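You operate a simulated robot arm through the tools that you are given. There is no shell and no other tool. Be economical: measure what you need, move in short steps, check, and stop when the job is done.

Carry out the task below with a simulated two-armed robot. There is one attempt and no reset: what you move stays moved.

JOB
Hold the saucepan by its handle, stir the cream even, then heat it till it bubbles.
Fine: lay the spoon back; use burner one at HIGH and turn it to OFF before it boils over. Keep clear of flame and steam; spill a teaspoon at most, drop nothing.

Only the result counts: the job must be done as asked and must still hold three seconds after the hand-in. Knocking over, shifting, dropping, spilling or breaking anything else fails it.

ROBOT AND FRAMES
Two 7-joint arms with two-finger parallel grippers on one trunk, on a base that drives. Base frame: it is fixed to the floor where the robot stands at the start and does not move with it; the origin is under the middle of the robot, x ahead of it, y to its left, z up. Units: mm, rad, N and s.
The left shoulder is at the start at [70, 134, 1226], the right one opposite. With the tool pointing down near the work surface each hand reaches from about 100 to 640 mm from the robot's upright axis, wherever it stands, measured 20 degrees to its own side. Places, roughly: black knob four [400, 800, 800]; black knob one [400, 400, 800]; black knob three [400, 700, 800]; black knob two [400, 600, 800]; grate one top [600, 400, 900]. Payload 1.57 kg a hand.
The tool frame of a hand sits at the grasp point between the pads (the TCP): z along the fingers, y along the line on which they close. The tips reach 30 mm beyond it. The gripper opens to 80 mm. The fingers are 17 mm wide and 12 mm thick; the gripper's body (40 by 82 mm) begins 80 mm behind the TCP.
Orientation is that of the tool frame in the base frame, as [roll, pitch, yaw] about the fixed x, y, z axes, in that order (R = Rz(yaw) Ry(pitch) Rx(roll)). With the fingers straight down and closing along the base's y, the tool's x points along the base's -x, its y along +y and its z along -z.

CONTROLS
- The arms move only by the tool step_arm. It takes "left_steps", "right_steps" or both (then of equal length, played together; a hand with none holds still); each is a list of rows, each a list of 7 numbers: the shift along the tool's x, y, z in mm, then the turn, a rotation vector about the tool's x, y, z in rad, then the closure, from 0 (fully open) to 1 (shut). In form: [[x, y, z, rx, ry, rz, grip], ...]. A call has 1 to 10 rows; each row is the pose to reach, as a shift and turn from the pose commanded when the call began, along the tool's axes at that moment. Each row takes 0.2 s and may step no farther than 50 mm and 0.15 rad from the row before; otherwise, or with a gripper value out of range, the whole call is refused. A pose out of reach is approached as far as the arm can. The call stops where the force on the tool passes 60 N (or 10 N more than at its start, if that is more) or the arm is blocked; 0.2 s more then pass. The fingers move at their own pace (about 153 mm/s each) and stop on an object; they squeeze with about 30 N. The grip force told is the motor's: it shows also when the fingers shut on nothing. Time passes only in rows, and 0.2 s behind the last, so rows that repeat a pose let the fingers close. It gives the time, the measured TCP pose, the force on the tool (base axes), the opening and the grip force at its end, in the units of the frame above (readings bear some noise), with the torque about the TCP (base axes, N m) and any sound that the robot's microphone picked up.
- Cameras (640 x 400 px; columns grow to the right, rows downward): "scene" is now at [134.2, 26.1, 1454.3]; the picture's right is [0.30, -0.95, 0.00], its down [-0.55, -0.17, -0.81] and it looks along [0.78, 0.24, -0.58] (base axes); focal length 237 px, centre (320, 200). "left" rides on the left gripper at [72, 7, -122] in its tool frame; the picture's right is [-0.09, 1.00, 0.00], its down [-0.84, -0.08, -0.54] and it looks along [-0.54, -0.05, 0.84] (tool axes); focal length 238 px, centre (320, 200). "right" rides on the right gripper at [72, -7, -122] in its tool frame; the picture's right is [0.09, 1.00, 0.00], its down [-0.84, 0.08, -0.54] and it looks along [-0.54, 0.05, 0.84] (tool axes); focal length 238 px, centre (320, 200). There is no depth. A picture from a camera that has moved, and an enlarged one, comes with that camera's place and axes in the base frame and with its lens.
- snapshot(camera): a new picture of that camera. No time passes.
- lift_body(by): slides the trunk up (or, below 0, down) by that many mm; the arms and the scene camera ride with it, the base frame stays. It gives what a move gives, with no picture.
- steer(legs): drives the robot by 1 to 6 legs, each [ahead, left, turn to the left] in mm, mm and rad, along the robot's own axes; the way and the turn of a leg run together, so that a leg with both is an arc; at most 1500 mm and 3.142 rad a leg. The arms and the cameras ride along, it lands a little off, and it stops where it bumps. It gives what a move gives.
- turn_head(pan, tilt): turns the head with the scene camera to pan (to the left, within 1.501 rad either way) and tilt (down, from -0.506 to 1.204), counted from straight ahead of the robot. It gives what a move gives.
- zoom(camera, box): a new picture of the part [left, top, right, bottom] of that camera's present view, enlarged. No time passes.
- finish_job(): hands the job in; it is judged then, once.

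Go step by step. Nothing tells you exact positions but the pictures and the camera data: compare them with the known pose of the tool, close in by small moves and look again before you grip or let go. The budget is 120 turns and 108 pictures, counting those below and the enlarged ones. Unless the task says otherwise, let go and move clear before handing in, and close with one line.

The tools are called after "Emit:" as name(argument=value, ...) on one line, values as JSON. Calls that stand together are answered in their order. step_arm: Moves the arms, as the interface text tells. Its arguments: {"type":"object","properties":{"left_steps":{"type":"array","items":{"type":"array","items":{"type":"number"}}},"right_steps":{"type":"array","items":{"type":"array","items":{"type":"number"}}}},"required":[]} The other tools are called the same way: lift_body (by) slides the trunk up or down; steer (legs) drives the base; turn_head (pan, tilt) turns the head that bears the scene camera; snapshot (camera) takes a picture; zoom (camera, box) takes an enlarged picture of a part of a camera's view; finish_job () hands the job in.

At the start:

```text
t: 0.0
left_tool_pos: [391.6, 395.0, 1279.7]
left_tcp_rot: [-3.141, 0.001, 3.142]
left_force: [-0.3, 0.0, -0.4]
left_ft_torque: [0.02, 0.01, 0.02]
left_width: 79.9
left_finger_force: 0.1
right_tool_pos: [329.8, -5.3, 1321.4]
right_tcp_rot: [-3.141, 0.001, 3.141]
right_force: [0.4, -0.3, -0.5]
right_ft_torque: [0.0, -0.04, -0.02]
right_width: 79.8
right_finger_force: 0.1
trunk travel left (down, up): [-800.0, 140.0]
robot x, y, heading: [-2.3, 1.6, 0.002]
head pan, tilt: [0.302, 0.62]
```

scene: 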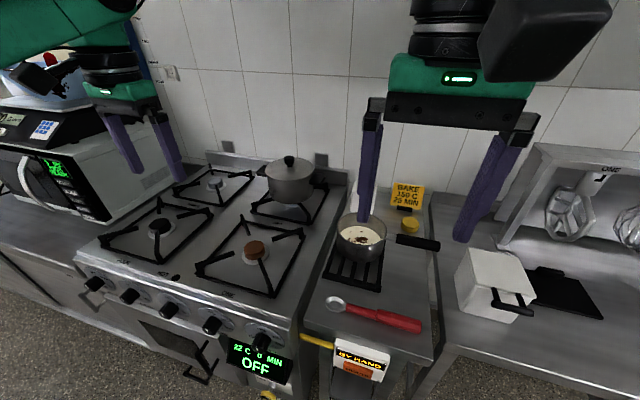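
right: 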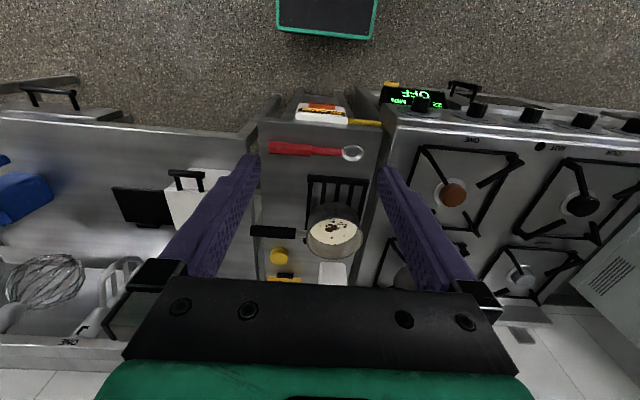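
left: 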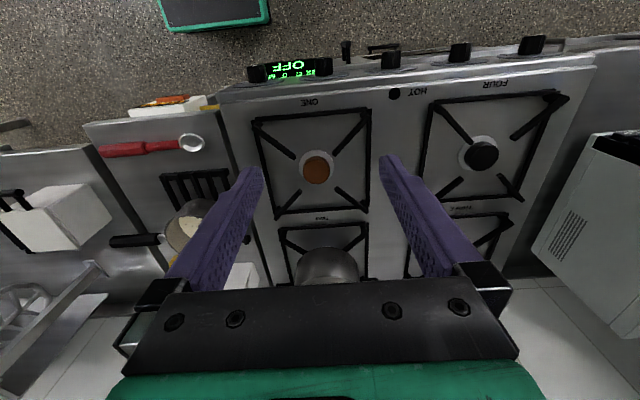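

I see the stove with burner one nearest right, and a small saucepan with cream on a side counter beside a red-handled spoon. I'll zoom in on details and labels first.

Emit:
zoom(camera="scene", box=[300, 190, 460, 290])

Emit:
zoom(camera="scene", box=[220, 290, 440, 400])

Emit:
zoom(camera="right", box=[240, 80, 480, 230])

Emit:
zoom(camera="scene", box=[70, 150, 350, 360])

Emit:
zoom(camera="left", box=[80, 30, 440, 255])

```text
4.00 times, centred on (380, 240) of scene
camera zoom: at [134.2, 26.1, 1454.3], right [0.3, -0.95, 0.0], down [-0.55, -0.17, -0.81], along [0.78, 0.24, -0.58], focal length 948 px, centre (80, 40)
```

zoom: 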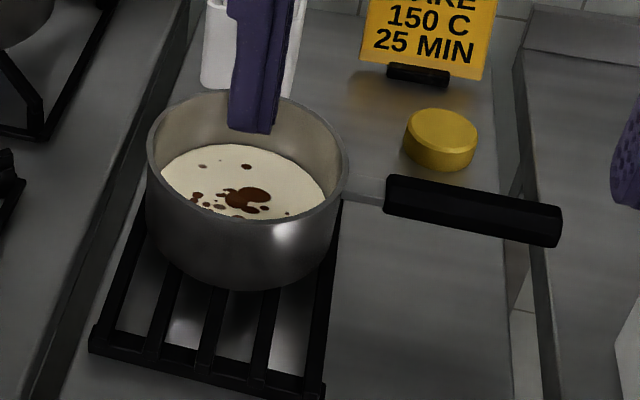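

```text
2.91 times, centred on (330, 345) of scene
camera zoom: at [134.2, 26.1, 1454.3], right [0.3, -0.95, 0.0], down [-0.55, -0.17, -0.81], along [0.78, 0.24, -0.58], focal length 690 px, centre (291, -222)
```

zoom: 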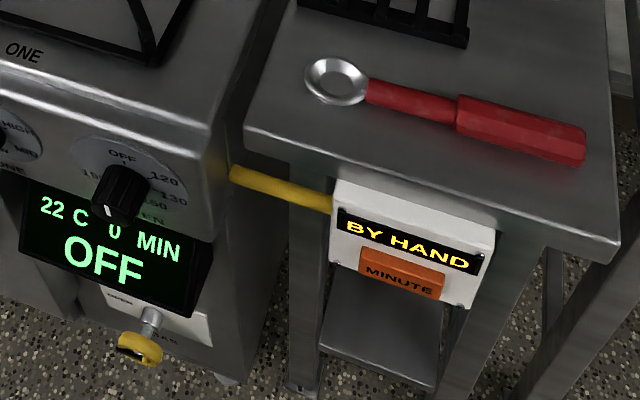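

```text
2.67 times, centred on (360, 155) of right
camera zoom: at [257.5, -13.0, 1443.4], right [-0.09, 1.0, 0.0], down [0.84, 0.08, 0.54], along [0.54, 0.05, -0.84], focal length 636 px, centre (213, 320)
```

zoom: 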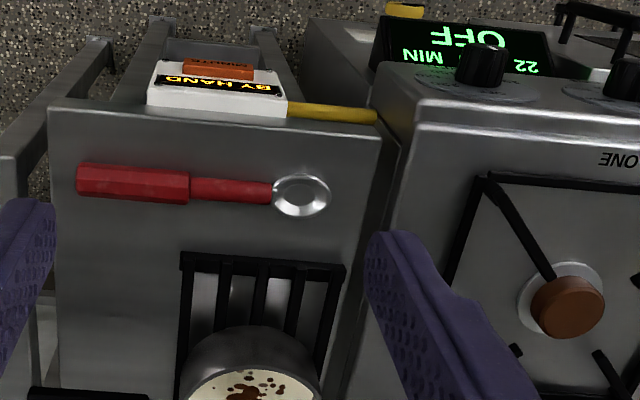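

```text
1.90 times, centred on (210, 255) of scene
camera zoom: at [134.2, 26.1, 1454.3], right [0.3, -0.95, 0.0], down [-0.55, -0.17, -0.81], along [0.78, 0.24, -0.58], focal length 452 px, centre (530, 95)
```

zoom: 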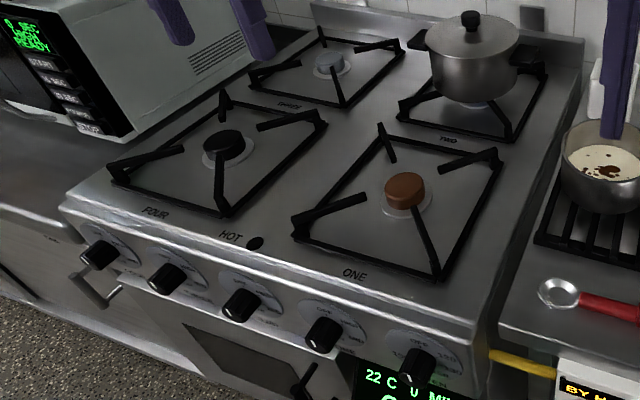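

```text
1.78 times, centred on (260, 142) of left
camera zoom: at [318.4, 402.5, 1401.4], right [0.09, 1.0, 0.0], down [0.84, -0.08, 0.54], along [0.54, -0.05, -0.84], focal length 424 px, centre (427, 302)
```

zoom: 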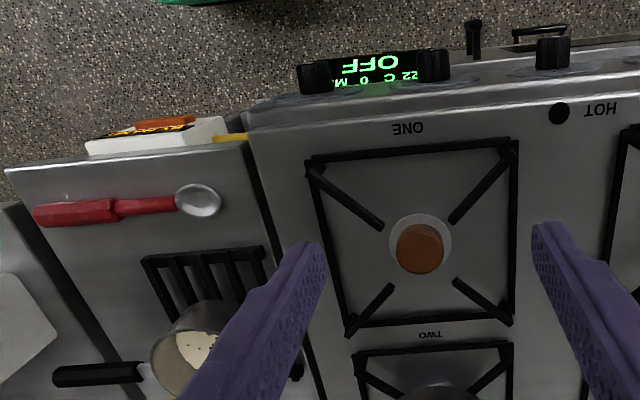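

The spoon lies along y at about x=475 with its bowl near [477, 90, 872]. I need better views of the pan, handle, knobs and signs.

Emit:
zoom(camera="right", box=[240, 170, 400, 290])

Emit:
turn_head(pan=0.6, tilt=0.9)

Emit:
snapshot(camera="scene")

Emit:
zoom(camera="scene", box=[200, 200, 440, 350])

```text
3.33 times, centred on (320, 230) of right
camera zoom: at [257.5, -13.0, 1443.4], right [-0.09, 1.0, 0.0], down [0.84, 0.08, 0.54], along [0.54, 0.05, -0.84], focal length 794 px, centre (320, 100)
```

zoom: 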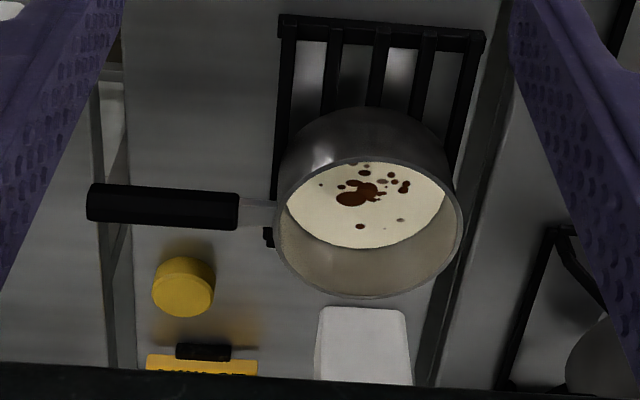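

```text
t: 0.8
left_tool_pos: [392.8, 395.1, 1279.4]
left_tcp_rot: [-3.141, -0.001, -3.141]
left_force: [-0.6, 0.1, -0.1]
left_ft_torque: [0.02, 0.0, -0.02]
left_width: 80.0
left_finger_force: 0.1
right_tool_pos: [330.6, -6.2, 1321.2]
right_tcp_rot: [-3.141, -0.001, -3.141]
right_force: [0.2, 0.3, 0.2]
right_ft_torque: [0.03, -0.01, -0.02]
right_width: 80.0
right_finger_force: 0.0
trunk travel left (down, up): [-800.0, 140.0]
robot x, y, heading: [-0.2, 1.0, -0.0]
head pan, tilt: [0.6, 0.901]
```

```text
98 pictures are left
camera scene: at [112.7, 42.6, 1431.3], right [0.56, -0.83, 0.0], down [-0.65, -0.44, -0.62], along [0.51, 0.35, -0.78], focal length 237 px, centre (320, 200)
```

scene: 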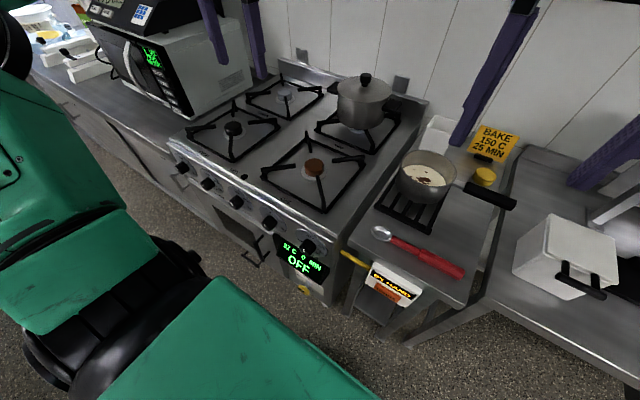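

```text
2.67 times, centred on (320, 275) of scene
camera zoom: at [112.7, 42.6, 1431.3], right [0.56, -0.83, 0.0], down [-0.65, -0.44, -0.62], along [0.51, 0.35, -0.78], focal length 632 px, centre (320, 0)
```

zoom: 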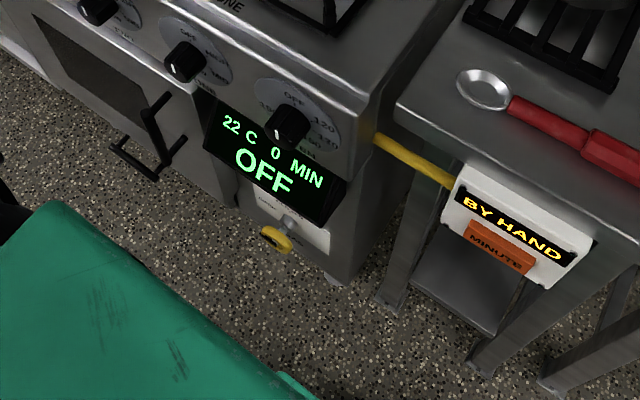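

The pan's rim centre is about [658, 62, 985], with the handle running from [673, -39, 966] to [680, -153, 963]. Next I look at the knob dials and the box.

Emit:
zoom(camera="scene", box=[220, 190, 340, 265])

Emit:
zoom(camera="scene", box=[150, 120, 310, 220])

Emit:
zoom(camera="scene", box=[340, 240, 436, 300])

Emit:
steer(legs=[[0, 150, 0], [110, 0, 0]])

```text
5.33 times, centred on (280, 228) of scene
camera zoom: at [112.7, 42.6, 1431.3], right [0.56, -0.83, 0.0], down [-0.65, -0.44, -0.62], along [0.51, 0.35, -0.78], focal length 1264 px, centre (533, 53)
```

zoom: 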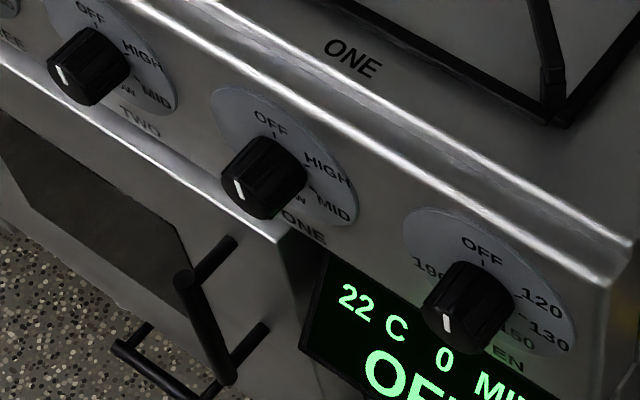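

```text
4.00 times, centred on (230, 170) of scene
camera zoom: at [112.7, 42.6, 1431.3], right [0.56, -0.83, 0.0], down [-0.65, -0.44, -0.62], along [0.51, 0.35, -0.78], focal length 948 px, centre (680, 320)
```

zoom: 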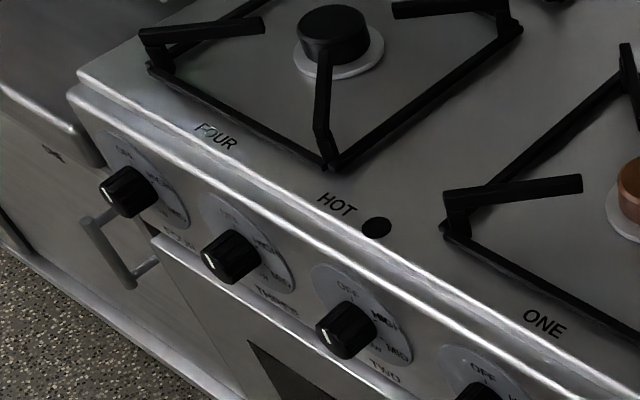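

```text
6.67 times, centred on (388, 270) of scene
camera zoom: at [112.7, 42.6, 1431.3], right [0.56, -0.83, 0.0], down [-0.65, -0.44, -0.62], along [0.51, 0.35, -0.78], focal length 1580 px, centre (-133, -267)
```

zoom: 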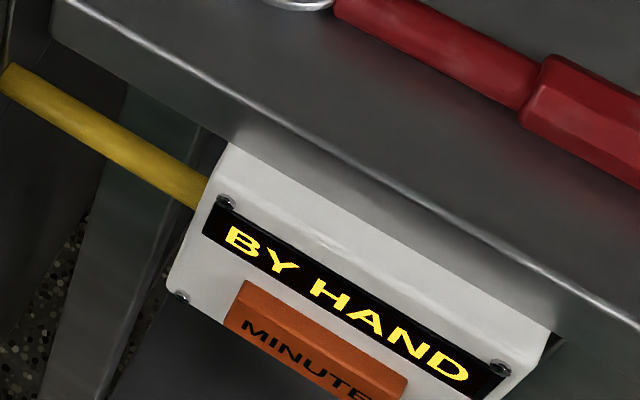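

```text
t: 3.0
left_tool_pos: [494.6, 545.8, 1280.8]
left_tcp_rot: [3.141, 0.004, -3.141]
left_force: [-1.3, -0.1, 0.3]
left_ft_torque: [-0.03, -0.02, -0.01]
left_width: 80.2
left_finger_force: 0.1
right_tool_pos: [433.9, 145.0, 1321.5]
right_tcp_rot: [3.141, 0.005, -3.14]
right_force: [0.4, -0.9, 0.2]
right_ft_torque: [-0.06, -0.02, 0.05]
right_width: 80.1
right_finger_force: 0.1
trunk travel left (down, up): [-800.0, 140.0]
robot x, y, heading: [107.5, 146.5, 0.002]
head pan, tilt: [0.6, 0.901]
```

The robot is at (107, 147). The dials read OFF at the top, HIGH clockwise from it, then MID and LOW. I'll move ahead a bit more and look at the pan from here.

Emit:
steer(legs=[[30, 0, 0]])

Emit:
turn_head(pan=-0.25, tilt=0.75)

Emit:
snapshot(camera="scene")

Emit:
snapshot(camera="right")

```text
t: 3.8
left_tool_pos: [524.6, 546.2, 1280.1]
left_tcp_rot: [-3.141, 0.005, -3.139]
left_force: [-0.8, 0.7, 0.1]
left_ft_torque: [-0.01, -0.02, -0.03]
left_width: 80.3
left_finger_force: 0.0
right_tool_pos: [462.4, 144.6, 1324.1]
right_tcp_rot: [3.141, 0.005, -3.138]
right_force: [-1.5, 0.0, 0.2]
right_ft_torque: [0.01, -0.06, -0.01]
right_width: 80.0
right_finger_force: 0.0
trunk travel left (down, up): [-800.0, 140.0]
robot x, y, heading: [140.7, 146.5, -0.001]
head pan, tilt: [0.6, 0.901]
```

```text
t: 5.0
left_tool_pos: [528.9, 545.8, 1278.9]
left_tcp_rot: [-3.141, 0.001, -3.138]
left_force: [-0.1, -0.2, 0.2]
left_ft_torque: [0.03, -0.01, -0.01]
left_width: 80.0
left_finger_force: 0.2
right_tool_pos: [468.4, 144.6, 1321.9]
right_tcp_rot: [-3.141, 0.003, -3.138]
right_force: [-0.3, 0.2, -0.4]
right_ft_torque: [0.01, 0.01, -0.01]
right_width: 79.8
right_finger_force: 0.1
trunk travel left (down, up): [-800.0, 140.0]
robot x, y, heading: [139.4, 150.2, 0.007]
head pan, tilt: [-0.25, 0.75]
```

```text
93 pictures are left
camera scene: at [269.5, 129.9, 1443.2], right [-0.24, -0.97, 0.0], down [-0.66, 0.17, -0.73], along [0.71, -0.18, -0.68], focal length 237 px, centre (320, 200)
```

scene: 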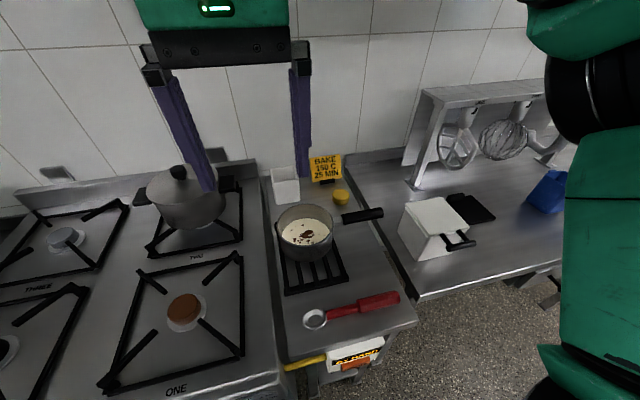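

```text
92 pictures are left
camera right: at [395.9, 137.7, 1443.8], right [-0.1, 1.0, 0.0], down [0.84, 0.08, 0.54], along [0.54, 0.05, -0.84], focal length 238 px, centre (320, 200)
```

right: 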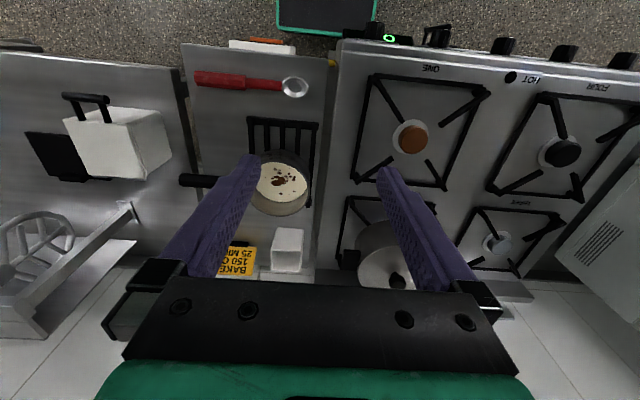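

The way to the handle is clear. I'll bring the right hand over it, turned so that it closes across the handle.

Emit:
step_arm(right_steps=[[-20, -25, 17, 0, 0, -0.15, 0], [-41, -50, 34, 0, 0, -0.3, 0], [-62, -75, 51, 0, 0, -0.45, 0], [-83, -100, 68, 0, 0, -0.6, 0], [-104, -125, 85, 0, 0, -0.75, 0], [-125, -150, 102, 0, 0, -0.9, 0], [-146, -175, 119, 0, 0, -1.05, 0], [-167, -200, 136, 0, 0, -1.2, 0], [-188, -225, 153, 0, 0, -1.35, 0], [-208, -250, 172, 0, 0, -1.5, 0]])

Emit:
snapshot(camera="right")

Emit:
snapshot(camera="scene")

```text
t: 7.2
left_tool_pos: [531.1, 544.5, 1279.8]
left_tcp_rot: [3.14, 0.0, -3.135]
left_force: [1.0, -0.6, 0.1]
left_ft_torque: [0.0, 0.01, 0.02]
left_width: 80.0
left_finger_force: 0.0
right_tool_pos: [679.7, -105.6, 1147.2]
right_tcp_rot: [3.142, -0.001, -1.639]
right_force: [0.0, -0.5, -0.6]
right_ft_torque: [-0.02, 0.02, -0.01]
right_width: 79.8
right_finger_force: 0.1
trunk travel left (down, up): [-800.0, 140.0]
robot x, y, heading: [139.0, 148.3, 0.006]
head pan, tilt: [-0.25, 0.75]
```

```text
91 pictures are left
camera right: at [680.5, -177.3, 1270.3], right [-1.0, -0.02, 0.0], down [-0.02, 0.84, 0.54], along [-0.01, 0.54, -0.84], focal length 238 px, centre (320, 200)
```

right: 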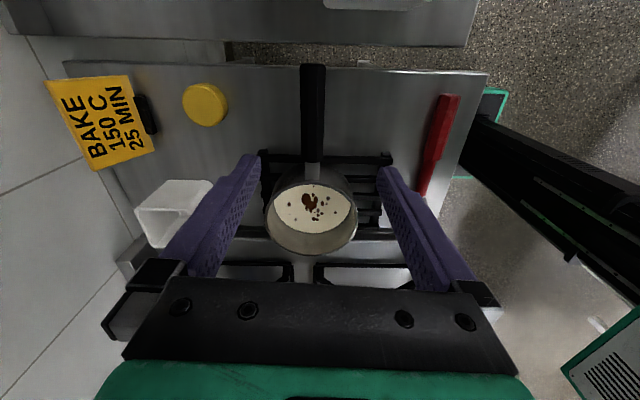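

```text
90 pictures are left
camera scene: at [271.8, 128.9, 1443.0], right [-0.24, -0.97, 0.0], down [-0.66, 0.17, -0.73], along [0.71, -0.18, -0.68], focal length 237 px, centre (320, 200)
```

scene: 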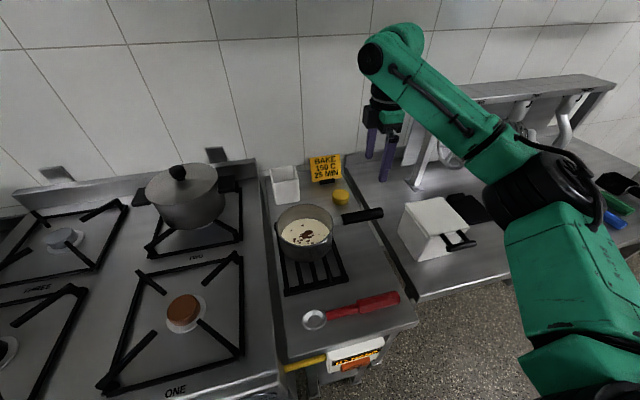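

From the closer view the handle runs along y at x≈688, z≈954 and the rim centre is about [688, 62, 963]. I'll tilt the right hand away from the pan and come down above the handle.

Emit:
step_arm(right_steps=[[-1, -2, 27, 0, -0.08, -0.014, 0], [-2, -3, 54, 0, -0.16, -0.028, 0], [-3, -5, 81, 0, -0.24, -0.042, 0], [-4, -6, 108, 0, -0.32, -0.056, 0], [-5, -8, 137, 0, -0.4, -0.07, 0]])

Emit:
snapshot(camera="right")

Emit:
zoom(camera="scene", box=[260, 140, 420, 240])

```text
t: 8.4
left_tool_pos: [529.8, 544.7, 1279.4]
left_tcp_rot: [-3.141, 0.001, -3.138]
left_force: [0.6, -0.3, 0.2]
left_ft_torque: [0.03, 0.04, 0.01]
left_width: 80.0
left_finger_force: 0.1
right_tool_pos: [686.2, -101.3, 1011.3]
right_tcp_rot: [-3.126, 0.403, -1.564]
right_force: [-0.4, -0.9, 0.5]
right_ft_torque: [0.0, 0.0, -0.01]
right_width: 80.1
right_finger_force: 0.2
trunk travel left (down, up): [-800.0, 140.0]
robot x, y, heading: [137.0, 150.7, 0.008]
head pan, tilt: [-0.25, 0.75]
```

```text
89 pictures are left
camera right: at [691.5, -215.3, 1096.5], right [-0.99, -0.09, -0.05], down [-0.09, 0.56, 0.82], along [-0.04, 0.83, -0.56], focal length 238 px, centre (320, 200)
```

right: 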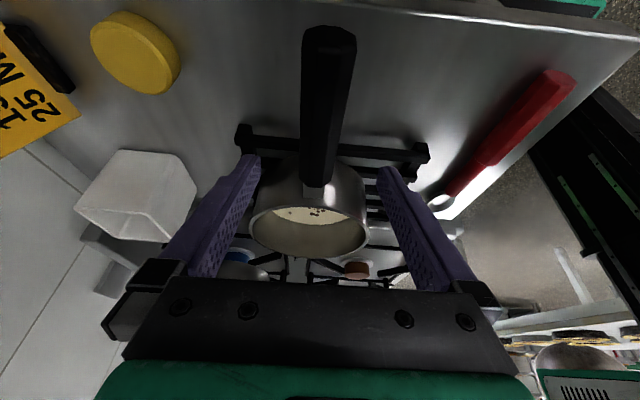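

```text
4.00 times, centred on (340, 190) of scene
camera zoom: at [271.1, 128.8, 1443.1], right [-0.24, -0.97, 0.0], down [-0.66, 0.17, -0.73], along [0.71, -0.18, -0.68], focal length 948 px, centre (240, 240)
```

zoom: 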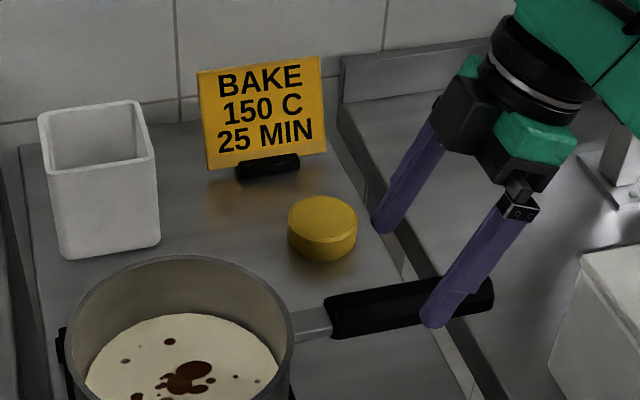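

The fingers straddle the handle. I'll go straight down and close.

Emit:
step_arm(right_steps=[[5, 0, 13, 0, 0, 0, 0], [11, 0, 25, 0, 0, 0, 0], [16, 0, 38, 0, 0, 0, 0], [21, 0, 50, 0, 0, 0, 0]])

Emit:
snapshot(camera="right")

Emit:
zoom(camera="scene", box=[260, 160, 420, 260])

```text
t: 9.4
left_tool_pos: [529.7, 545.8, 1279.0]
left_tcp_rot: [-3.141, 0.001, -3.139]
left_force: [-0.2, 0.7, 0.1]
left_ft_torque: [0.01, 0.0, 0.01]
left_width: 80.1
left_finger_force: 0.0
right_tool_pos: [686.6, -101.4, 957.6]
right_tcp_rot: [-3.127, 0.399, -1.564]
right_force: [0.5, 0.2, -0.4]
right_ft_torque: [0.01, -0.01, 0.03]
right_width: 80.0
right_finger_force: 0.1
trunk travel left (down, up): [-800.0, 140.0]
robot x, y, heading: [139.0, 152.9, 0.004]
head pan, tilt: [-0.25, 0.75]
```

```text
87 pictures are left
camera right: at [692.3, -214.2, 1042.7], right [-1.0, -0.09, -0.05], down [-0.09, 0.56, 0.82], along [-0.04, 0.82, -0.56], focal length 238 px, centre (320, 200)
```

right: 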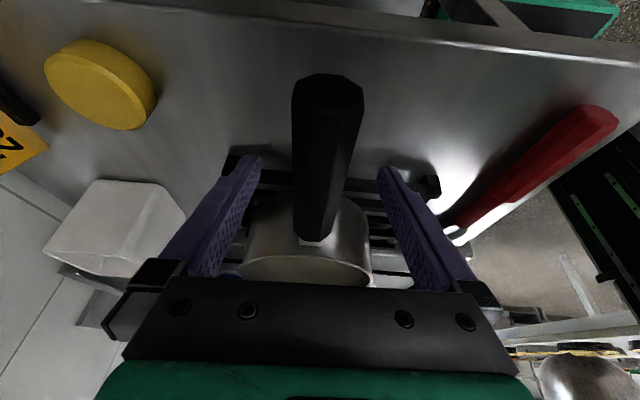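

```text
4.00 times, centred on (340, 210) of scene
camera zoom: at [270.4, 129.7, 1443.1], right [-0.24, -0.97, 0.0], down [-0.66, 0.17, -0.73], along [0.71, -0.18, -0.68], focal length 948 px, centre (240, 160)
```

zoom: 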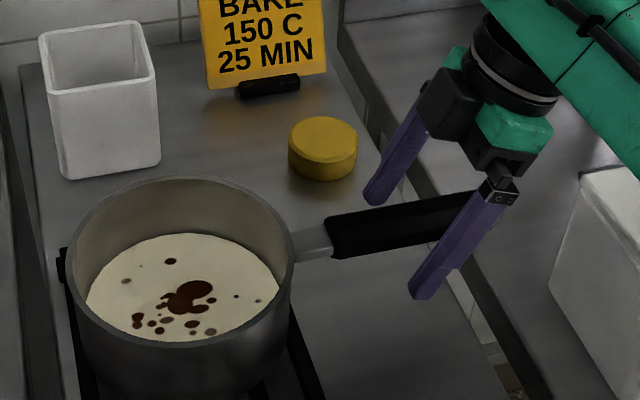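

The handle sits centred between the pads. I'll close the right hand.

Emit:
step_arm(right_steps=[[0, 0, 0, 0, 0, 0, 0.4], [0, 0, 0, 0, 0, 0, 0.7], [0, 0, 0, 0, 0, 0, 1], [0, 0, 0, 0, 0, 0, 1]])

Emit:
zoom(camera="scene", box=[260, 160, 420, 260])

```text
t: 10.4
left_tool_pos: [529.3, 545.7, 1279.3]
left_tcp_rot: [3.141, -0.001, -3.137]
left_force: [-0.3, -0.1, 0.4]
left_ft_torque: [-0.01, -0.01, -0.01]
left_width: 80.0
left_finger_force: 0.1
right_tool_pos: [686.8, -99.9, 957.1]
right_tcp_rot: [-3.126, 0.4, -1.564]
right_force: [0.6, -0.3, 1.8]
right_ft_torque: [-0.01, 0.08, -0.35]
right_width: 30.3
right_finger_force: 29.9
trunk travel left (down, up): [-800.0, 140.0]
robot x, y, heading: [140.5, 151.9, 0.005]
head pan, tilt: [-0.25, 0.75]
```

```text
4.00 times, centred on (340, 210) of scene
camera zoom: at [270.4, 129.5, 1443.1], right [-0.24, -0.97, 0.0], down [-0.66, 0.17, -0.73], along [0.71, -0.18, -0.68], focal length 948 px, centre (240, 160)
```

zoom: 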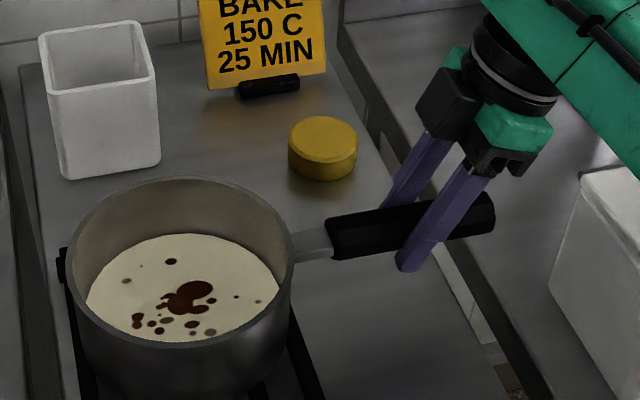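

The pan is held with a firm grip on the 30 mm handle. Now I bring the left hand over the spoon, turned so that its camera ends up on top when it tips the spoon.

Emit:
step_arm(left_steps=[[3, -44, 8, 0, 0, -0.15, 0], [6, -88, 16, 0, 0, -0.3, 0], [9, -132, 24, 0, 0, -0.45, 0], [12, -176, 32, 0, 0, -0.6, 0], [15, -220, 40, 0, 0, -0.75, 0], [20, -264, 48, 0, 0, -0.9, 0], [25, -308, 56, 0, 0, -1.05, 0], [30, -352, 64, 0, 0, -1.2, 0], [35, -396, 72, 0, 0, -1.35, 0], [40, -440, 80, 0, 0, -1.5, 0]])

Emit:
snapshot(camera="scene")

Emit:
snapshot(camera="left")

```text
t: 12.6
left_tool_pos: [494.4, 185.8, 1192.6]
left_tcp_rot: [-3.138, -0.002, -1.638]
left_force: [0.1, -0.5, -0.9]
left_ft_torque: [0.01, 0.01, -0.03]
left_width: 80.1
left_finger_force: 0.0
left hand out of reach, approached as far as the arm can: row 8, 9, 10
right_tool_pos: [687.7, -100.5, 957.7]
right_tcp_rot: [-3.126, 0.4, -1.565]
right_force: [2.3, -1.5, 5.2]
right_ft_torque: [-0.08, 0.19, -0.27]
right_width: 30.5
right_finger_force: 29.9
trunk travel left (down, up): [-800.0, 140.0]
robot x, y, heading: [137.9, 153.7, 0.002]
head pan, tilt: [-0.25, 0.75]
```

```text
84 pictures are left
camera scene: at [270.5, 128.6, 1443.1], right [-0.24, -0.97, 0.0], down [-0.66, 0.17, -0.73], along [0.71, -0.18, -0.68], focal length 237 px, centre (320, 200)
```

scene: 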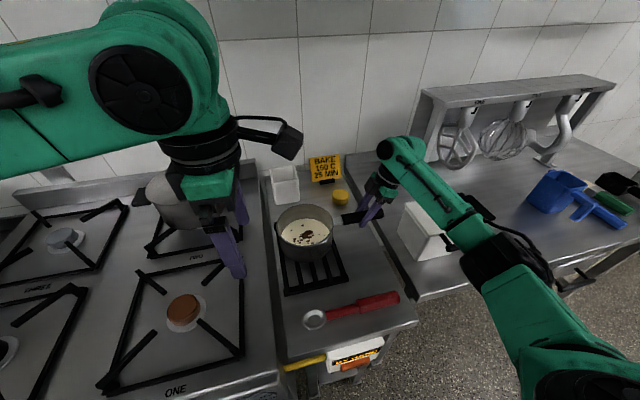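

```text
83 pictures are left
camera left: at [480.9, 116.8, 1314.6], right [-0.99, 0.16, 0.0], down [0.13, 0.83, 0.54], along [0.09, 0.53, -0.84], focal length 238 px, centre (320, 200)
```

left: 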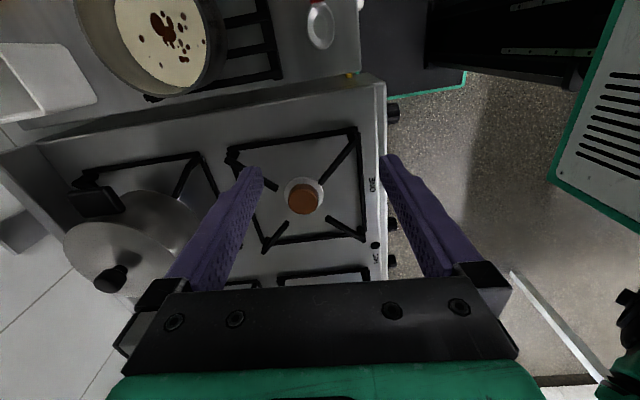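

The left arm stops short at y≈186 at that height. I'll check whether going lower extends its reach.

Emit:
step_arm(left_steps=[[0, 0, 30, 0, 0, 0, 0], [0, 0, 60, 0, 0, 0, 0], [0, 0, 90, 0, 0, 0, 0], [0, 0, 120, 0, 0, 0, 0]])

```text
t: 13.6
left_tool_pos: [495.0, 190.8, 1073.1]
left_tcp_rot: [-3.141, -0.003, -1.64]
left_force: [-0.7, -0.7, -0.3]
left_ft_torque: [-0.04, -0.02, 0.04]
left_width: 80.3
left_finger_force: 0.1
left hand out of reach, approached as far as the arm can: row 4
right_tool_pos: [686.9, -99.6, 958.7]
right_tcp_rot: [-3.125, 0.399, -1.564]
right_force: [2.9, -3.6, 4.2]
right_ft_torque: [-0.26, 0.22, -0.13]
right_width: 30.2
right_finger_force: 30.1
trunk travel left (down, up): [-800.0, 140.0]
robot x, y, heading: [141.3, 151.9, -0.0]
head pan, tilt: [-0.25, 0.75]
```

The wrist direction limits that reach, so I'll unwind it and turn the left hand the other way round.

Emit:
step_arm(left_steps=[[-6, 0, -8, 0, 0, 0.15, 0], [-12, 0, -16, 0, 0, 0.3, 0], [-18, 0, -24, 0, 0, 0.45, 0], [-24, 0, -32, 0, 0, 0.6, 0], [-30, 0, -40, 0, 0, 0.75, 0], [-36, 0, -48, 0, 0, 0.9, 0], [-42, 0, -56, 0, 0, 1.05, 0], [-48, 0, -64, 0, 0, 1.2, 0], [-54, 0, -72, 0, 0, 1.35, 0], [-60, 0, -80, 0, 0, 1.5, 0]])

Emit:
step_arm(left_steps=[[0, 0, 0, 0, 0, 0.15, 0], [0, 0, 0, 0, 0, 0.3, 0], [0, -5, 0, 0, 0, 0.45, 0], [0, -25, 0, 0, 0, 0.6, 0], [0, -45, 0, 0, 0, 0.75, 0], [0, -65, 0, 0, 0, 0.9, 0], [0, -85, 0, 0, 0, 1.05, 0], [0, -105, 0, 0, 0, 1.2, 0], [0, -125, 0, 0, 0, 1.35, 0], [0, -145, 0, 0, 0, 1.5, 0]])

```text
t: 15.8
left_tool_pos: [498.2, 251.7, 1153.9]
left_tcp_rot: [3.141, 0.002, -3.139]
left_force: [0.5, 0.7, -0.3]
left_ft_torque: [0.03, 0.01, 0.01]
left_width: 80.3
left_finger_force: 0.0
right_tool_pos: [687.7, -100.4, 957.1]
right_tcp_rot: [-3.125, 0.4, -1.563]
right_force: [2.6, -2.4, 4.1]
right_ft_torque: [-0.1, 0.13, -0.27]
right_width: 30.5
right_finger_force: 29.9
trunk travel left (down, up): [-800.0, 140.0]
robot x, y, heading: [137.8, 147.5, 0.003]
head pan, tilt: [-0.25, 0.75]
```

```text
t: 18.0
left_tool_pos: [465.3, 211.7, 1172.7]
left_tcp_rot: [3.14, 0.0, 1.643]
left_force: [-0.1, 1.2, 0.5]
left_ft_torque: [-0.06, -0.02, -0.01]
left_width: 80.0
left_finger_force: 0.1
left hand out of reach, approached as far as the arm can: row 7, 8, 9, 10
right_tool_pos: [684.9, -100.1, 958.6]
right_tcp_rot: [-3.127, 0.394, -1.565]
right_force: [-2.1, -3.5, -0.5]
right_ft_torque: [-0.29, 0.33, 0.58]
right_width: 30.2
right_finger_force: 30.1
trunk travel left (down, up): [-800.0, 140.0]
robot x, y, heading: [141.1, 150.5, 0.004]
head pan, tilt: [-0.25, 0.75]
```

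The left arm cannot cross the middle in this pose, so I'll fetch the spoon from a base position further right. First I release the handle and lift the right hand clear.

Emit:
step_arm(right_steps=[[0, 0, 0, 0, 0, 0, 0.5], [0, 0, 0, 0, 0, 0, 0], [0, 0, 0, 0, 0, 0, 0], [0, 0, -40, 0, 0, 0, 0], [0, 0, -80, 0, 0, 0, 0], [0, 0, -120, 0, 0, 0, 0], [0, 20, -160, 0, 0, 0, 0], [0, 50, -190, 0, 0, 0, 0], [0, 90, -215, 0, 0, 0, 0], [0, 135, -230, 0, 0, 0, 0]])

Emit:
step_arm(right_steps=[[0, 40, -10, 0, 0, 0, 0], [0, 80, -20, 0, 0, 0, 0], [0, 110, -30, 0, 0, 0, 0]])

Emit:
snapshot(camera="scene")

```text
t: 20.2
left_tool_pos: [464.9, 209.4, 1172.3]
left_tcp_rot: [3.139, 0.001, 1.645]
left_force: [-0.7, 1.2, 0.2]
left_ft_torque: [0.01, -0.03, -0.03]
left_width: 80.2
left_finger_force: 0.1
right_tool_pos: [545.0, -189.2, 1169.9]
right_tcp_rot: [-3.123, 0.402, -1.562]
right_force: [-0.3, -0.2, 1.1]
right_ft_torque: [0.04, -0.05, -0.03]
right_width: 79.8
right_finger_force: 0.1
trunk travel left (down, up): [-800.0, 140.0]
robot x, y, heading: [137.3, 148.4, 0.002]
head pan, tilt: [-0.25, 0.75]
```

```text
t: 21.0
left_tool_pos: [466.1, 211.2, 1172.0]
left_tcp_rot: [3.138, 0.0, 1.646]
left_force: [-0.8, 0.1, -0.2]
left_ft_torque: [0.0, -0.03, 0.01]
left_width: 80.1
left_finger_force: 0.1
right_tool_pos: [436.8, -200.0, 1193.0]
right_tcp_rot: [-3.127, 0.4, -1.561]
right_force: [-0.5, -0.2, -0.2]
right_ft_torque: [0.0, 0.02, -0.05]
right_width: 79.9
right_finger_force: 0.1
trunk travel left (down, up): [-800.0, 140.0]
robot x, y, heading: [138.0, 151.5, 0.004]
head pan, tilt: [-0.25, 0.75]
```

```text
82 pictures are left
camera scene: at [269.6, 130.5, 1443.2], right [-0.24, -0.97, 0.0], down [-0.66, 0.17, -0.73], along [0.71, -0.18, -0.68], focal length 237 px, centre (320, 200)
```

scene: 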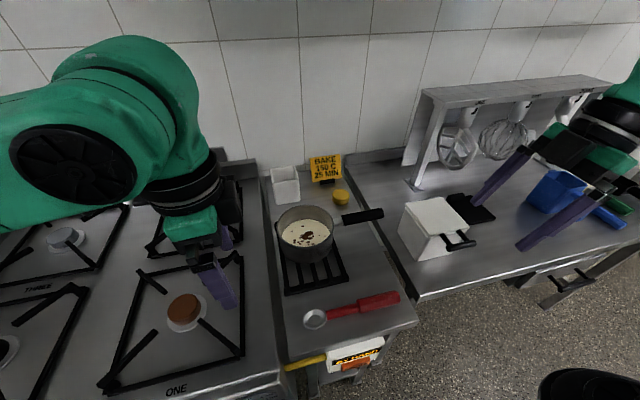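

The pan stayed put. I'm driving right so that the spoon is in front of the left arm.

Emit:
steer(legs=[[0, -350, 0]])

Emit:
turn_head(pan=0.35, tilt=0.85)

Emit:
snapshot(camera="scene")

Emit:
snapshot(camera="left")

```text
t: 23.2
left_tool_pos: [468.9, -139.3, 1171.9]
left_tcp_rot: [3.139, 0.0, 1.648]
left_force: [0.2, 0.0, 0.6]
left_ft_torque: [0.01, -0.03, 0.0]
left_width: 79.9
left_finger_force: 0.1
right_tool_pos: [440.2, -548.7, 1194.2]
right_tcp_rot: [-3.124, 0.397, -1.562]
right_force: [0.3, -1.0, 0.6]
right_ft_torque: [0.01, 0.0, 0.02]
right_width: 80.2
right_finger_force: 0.0
trunk travel left (down, up): [-800.0, 140.0]
robot x, y, heading: [139.5, -201.3, 0.007]
head pan, tilt: [-0.25, 0.75]
```

```text
t: 24.2
left_tool_pos: [468.2, -140.8, 1172.2]
left_tcp_rot: [3.141, 0.0, 1.649]
left_force: [-0.7, 0.0, 0.5]
left_ft_torque: [0.03, 0.01, 0.01]
left_width: 80.0
left_finger_force: 0.2
right_tool_pos: [439.4, -550.9, 1193.6]
right_tcp_rot: [-3.127, 0.4, -1.561]
right_force: [-0.1, 0.0, -0.2]
right_ft_torque: [0.0, 0.01, 0.01]
right_width: 79.9
right_finger_force: 0.1
trunk travel left (down, up): [-800.0, 140.0]
robot x, y, heading: [139.0, -200.8, 0.007]
head pan, tilt: [0.351, 0.85]
```

```text
81 pictures are left
camera scene: at [264.3, -173.5, 1435.1], right [0.35, -0.94, 0.0], down [-0.7, -0.26, -0.66], along [0.62, 0.23, -0.75], focal length 237 px, centre (320, 200)
```

scene: 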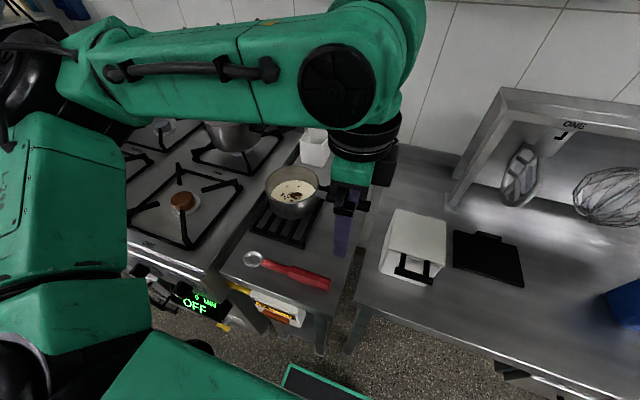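

```text
80 pictures are left
camera left: at [468.2, -66.5, 1293.8], right [1.0, -0.02, 0.0], down [-0.01, -0.84, 0.54], along [-0.01, -0.54, -0.84], focal length 238 px, centre (320, 200)
```

left: 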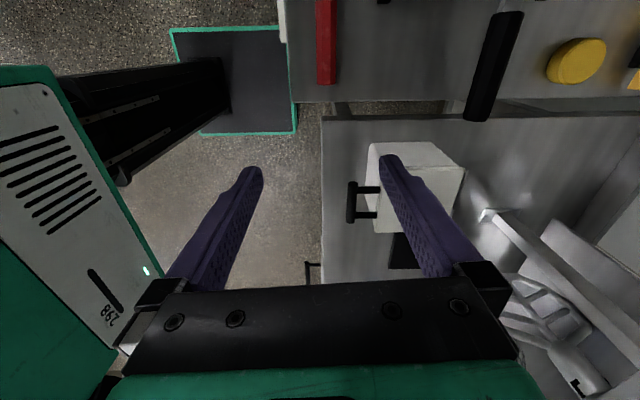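

The spoon's handle end shows in the left view at x≈475. I'll bring the left hand over the handle and lower it partway.

Emit:
step_arm(left_steps=[[13, 3, 34, 0, 0, 0.02, 0], [27, 6, 68, 0, 0, 0.04, 0], [40, 9, 102, 0, 0, 0.06, 0], [54, 12, 136, 0, 0, 0.08, 0], [67, 14, 172, 0, 0, 0.1, 0]])

Emit:
snapshot(camera="left")

Emit:
zoom(camera="scene", box=[220, 170, 380, 310])

```text
t: 25.4
left_tool_pos: [476.2, -72.4, 998.6]
left_tcp_rot: [3.14, 0.002, 1.547]
left_force: [0.7, 0.3, -0.2]
left_ft_torque: [-0.02, 0.04, 0.01]
left_width: 80.0
left_finger_force: 0.1
right_tool_pos: [440.5, -550.4, 1192.3]
right_tcp_rot: [-3.126, 0.399, -1.562]
right_force: [-0.2, 0.2, -0.5]
right_ft_torque: [-0.03, 0.0, 0.03]
right_width: 80.1
right_finger_force: 0.2
trunk travel left (down, up): [-800.0, 140.0]
robot x, y, heading: [139.9, -200.9, 0.003]
head pan, tilt: [0.351, 0.85]
```

```text
79 pictures are left
camera left: at [484.1, 1.5, 1121.2], right [0.99, -0.12, 0.0], down [-0.1, -0.83, 0.54], along [-0.06, -0.54, -0.84], focal length 238 px, centre (320, 200)
```

left: 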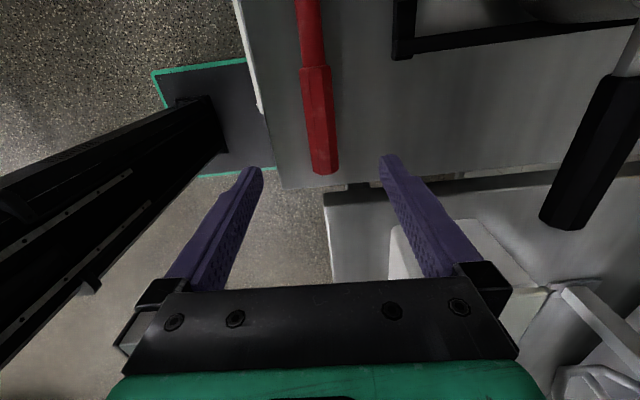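

```text
2.86 times, centred on (300, 240) of scene
camera zoom: at [264.8, -172.9, 1435.1], right [0.35, -0.94, 0.0], down [-0.7, -0.26, -0.66], along [0.62, 0.23, -0.75], focal length 677 px, centre (377, 86)
```

zoom: 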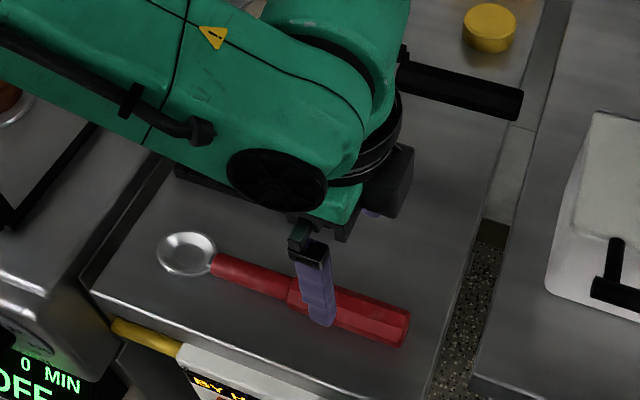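

The handle lies on x≈478.5, from y=-15 to -112, about 28 mm thick. I'll centre on it at y≈-80 and come down.

Emit:
step_arm(left_steps=[[-3, 2, 22, 0, 0, -0.024, 0], [-8, 2, 44, 0, 0, -0.024, 0], [-8, 2, 66, 0, 0, -0.024, 0], [-8, 2, 86, 0, 0, -0.024, 0]])

Emit:
snapshot(camera="left")

Emit:
zoom(camera="scene", box=[240, 220, 360, 295])

```text
t: 26.4
left_tool_pos: [478.6, -81.1, 912.7]
left_tcp_rot: [-3.14, -0.001, 1.571]
left_force: [-0.1, -0.6, 0.0]
left_ft_torque: [-0.01, 0.01, 0.03]
left_width: 80.0
left_finger_force: 0.0
right_tool_pos: [439.4, -551.4, 1193.1]
right_tcp_rot: [-3.126, 0.399, -1.563]
right_force: [-0.4, 0.0, 1.0]
right_ft_torque: [-0.01, -0.01, 0.0]
right_width: 79.9
right_finger_force: 0.0
trunk travel left (down, up): [-800.0, 140.0]
robot x, y, heading: [139.1, -200.5, 0.006]
head pan, tilt: [0.351, 0.85]
```

```text
77 pictures are left
camera left: at [484.8, -7.3, 1035.6], right [1.0, -0.09, 0.0], down [-0.08, -0.84, 0.54], along [-0.05, -0.54, -0.84], focal length 238 px, centre (320, 200)
```

left: 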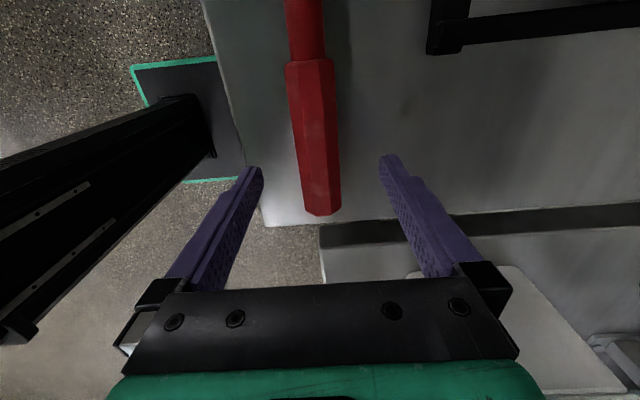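

```text
5.33 times, centred on (300, 258) of scene
camera zoom: at [264.9, -173.5, 1435.1], right [0.35, -0.94, 0.0], down [-0.7, -0.26, -0.66], along [0.62, 0.23, -0.75], focal length 1264 px, centre (427, -107)
```

zoom: 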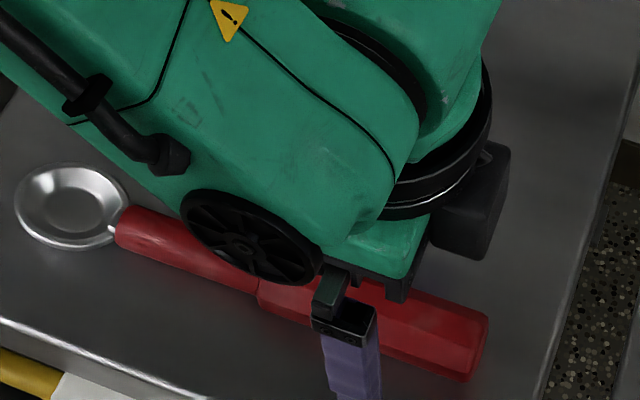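

I'll lower another 12 mm gently, then check the force before closing.

Emit:
step_arm(left_steps=[[0, 0, 3, 0, 0, 0, 0], [0, 0, 6, 0, 0, 0, 0], [0, 0, 9, 0, 0, 0, 0], [0, 0, 12, 0, 0, 0, 0]])

Emit:
snapshot(camera="left")

```text
t: 27.4
left_tool_pos: [478.8, -80.7, 901.0]
left_tcp_rot: [3.14, 0.0, 1.57]
left_force: [0.2, -0.3, 1.0]
left_ft_torque: [-0.03, 0.03, -0.02]
left_width: 80.0
left_finger_force: 0.1
right_tool_pos: [440.2, -550.3, 1193.4]
right_tcp_rot: [-3.125, 0.399, -1.563]
right_force: [0.6, 0.6, 1.4]
right_ft_torque: [0.01, 0.0, -0.01]
right_width: 79.7
right_finger_force: 0.1
trunk travel left (down, up): [-800.0, 140.0]
robot x, y, heading: [138.8, -201.1, 0.007]
head pan, tilt: [0.351, 0.85]
```

```text
75 pictures are left
camera left: at [484.8, -6.9, 1023.7], right [1.0, -0.09, 0.0], down [-0.08, -0.84, 0.54], along [-0.05, -0.54, -0.84], focal length 238 px, centre (320, 200)
```

left: 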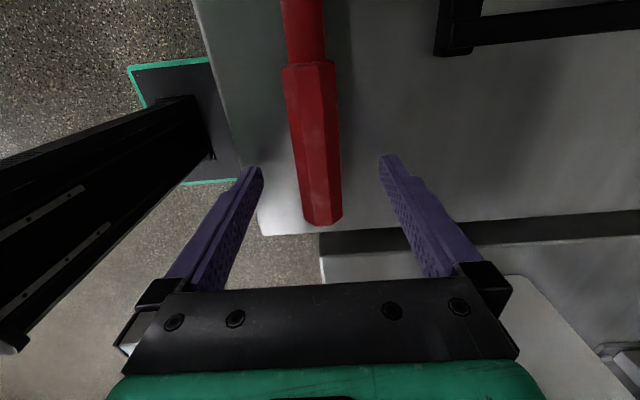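

No contact yet and the handle is centred. I'll go 3 mm lower and close.

Emit:
step_arm(left_steps=[[0, 0, 3, 0, 0, 0, 0], [0, 0, 3, 0, 0, 0, 0.3], [0, 0, 3, 0, 0, 0, 0.6], [0, 0, 3, 0, 0, 0, 1], [0, 0, 3, 0, 0, 0, 1], [0, 0, 3, 0, 0, 0, 1]])

Emit:
snapshot(camera="left")

```text
t: 28.8
left_tool_pos: [478.3, -81.0, 898.7]
left_tcp_rot: [3.14, 0.001, 1.571]
left_force: [-0.9, -0.2, -0.9]
left_ft_torque: [-0.05, 0.04, 0.0]
left_width: 28.5
left_finger_force: 30.3
right_tool_pos: [439.7, -551.9, 1193.0]
right_tcp_rot: [-3.126, 0.4, -1.561]
right_force: [-0.1, 0.5, 0.5]
right_ft_torque: [0.01, -0.02, 0.0]
right_width: 80.0
right_finger_force: 0.0
trunk travel left (down, up): [-800.0, 140.0]
robot x, y, heading: [139.9, -201.2, 0.002]
head pan, tilt: [0.351, 0.85]
```

```text
74 pictures are left
camera left: at [484.6, -7.2, 1020.8], right [1.0, -0.09, 0.0], down [-0.08, -0.84, 0.54], along [-0.05, -0.54, -0.84], focal length 238 px, centre (320, 200)
```

left: 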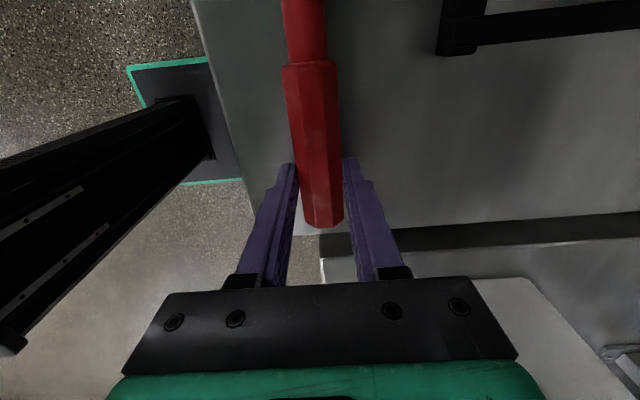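

The spoon is gripped at 28.5 mm. I note its lay-back pose as TCP [478.3, -81, 898.7], yaw 1.571, and lift.

Emit:
step_arm(left_steps=[[0, 0, -15, 0, 0, 0, 1], [0, 0, -40, 0, 0, 0, 1], [0, 0, -70, 0, 0, 0, 1], [0, 0, -100, 0, 0, 0, 1], [0, 0, -130, 0, 0, 0, 1], [0, 0, -160, 0, 0, 0, 1], [0, 0, -190, 0, 0, 0, 1], [0, 0, -220, 0, 0, 0, 1]])

Emit:
snapshot(camera="left")

Emit:
snapshot(camera="scene")

```text
t: 30.6
left_tool_pos: [478.1, -80.3, 1119.9]
left_tcp_rot: [3.141, 0.0, 1.571]
left_force: [-0.3, 0.9, -0.9]
left_ft_torque: [0.0, 0.0, -0.02]
left_width: 0.0
left_finger_force: 21.0
right_tool_pos: [439.1, -550.9, 1193.1]
right_tcp_rot: [-3.124, 0.401, -1.563]
right_force: [-0.4, 0.5, 0.3]
right_ft_torque: [0.04, 0.02, 0.02]
right_width: 80.4
right_finger_force: 0.0
trunk travel left (down, up): [-800.0, 140.0]
robot x, y, heading: [141.5, -203.6, 0.005]
head pan, tilt: [0.351, 0.85]
```

```text
73 pictures are left
camera left: at [484.0, -6.9, 1241.8], right [1.0, -0.09, 0.0], down [-0.08, -0.84, 0.54], along [-0.05, -0.54, -0.84], focal length 238 px, centre (320, 200)
```

left: 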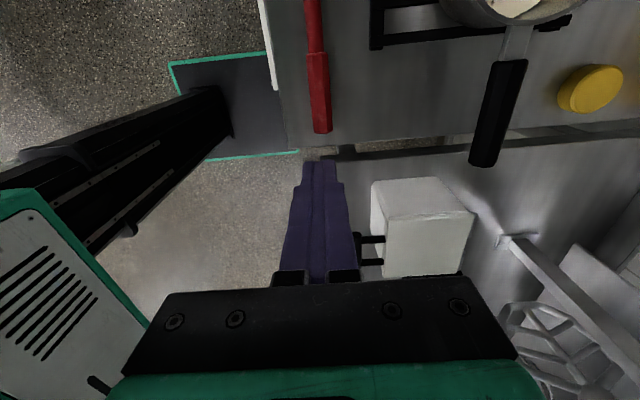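

```text
72 pictures are left
camera scene: at [263.6, -173.7, 1435.1], right [0.35, -0.94, 0.0], down [-0.7, -0.26, -0.66], along [0.62, 0.23, -0.75], focal length 237 px, centre (320, 200)
```

scene: 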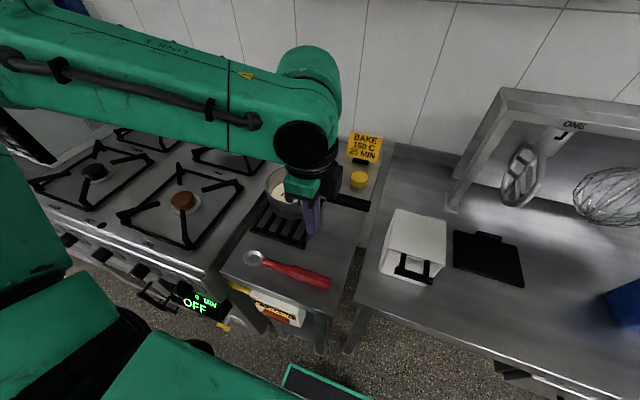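

The fingers slipped off; the spoon stayed on the counter in place, so they were too high on the handle. I'll reopen and go lower, feeling for the counter.

Emit:
step_arm(left_steps=[[0, 0, 0, 0, 0, 0, 0], [0, 0, 0, 0, 0, 0, 0], [0, 0, 45, 0, 0, 0, 0], [0, 0, 90, 0, 0, 0, 0], [0, 0, 130, 0, 0, 0, 0], [0, 0, 170, 0, 0, 0, 0], [0, 0, 200, 0, 0, 0, 0], [0, 0, 220, 0, 0, 0, 0]])

Emit:
step_arm(left_steps=[[0, 0, 2, 0, 0, 0, 0], [0, 0, 4, 0, 0, 0, 0], [0, 0, 6, 0, 0, 0, 0]])

```text
t: 32.4
left_tool_pos: [479.4, -80.9, 897.3]
left_tcp_rot: [3.14, 0.001, 1.569]
left_force: [-0.1, -0.3, -0.2]
left_ft_torque: [0.02, -0.01, 0.01]
left_width: 80.0
left_finger_force: 0.2
right_tool_pos: [440.0, -550.9, 1194.4]
right_tcp_rot: [-3.126, 0.401, -1.563]
right_force: [-0.5, -0.2, 0.4]
right_ft_torque: [0.01, 0.02, 0.01]
right_width: 79.8
right_finger_force: 0.1
trunk travel left (down, up): [-800.0, 140.0]
robot x, y, heading: [141.2, -198.8, 0.004]
head pan, tilt: [0.351, 0.85]
```

```text
t: 33.2
left_tool_pos: [479.3, -80.2, 892.3]
left_tcp_rot: [3.139, 0.002, 1.57]
left_force: [0.7, 0.3, -1.0]
left_ft_torque: [-0.01, 0.01, 0.01]
left_width: 80.0
left_finger_force: 0.1
right_tool_pos: [440.0, -551.0, 1194.3]
right_tcp_rot: [-3.126, 0.399, -1.56]
right_force: [0.8, -0.7, -0.1]
right_ft_torque: [0.05, 0.02, 0.0]
right_width: 79.8
right_finger_force: 0.1
trunk travel left (down, up): [-800.0, 140.0]
robot x, y, heading: [142.5, -200.6, 0.012]
head pan, tilt: [0.351, 0.85]
```

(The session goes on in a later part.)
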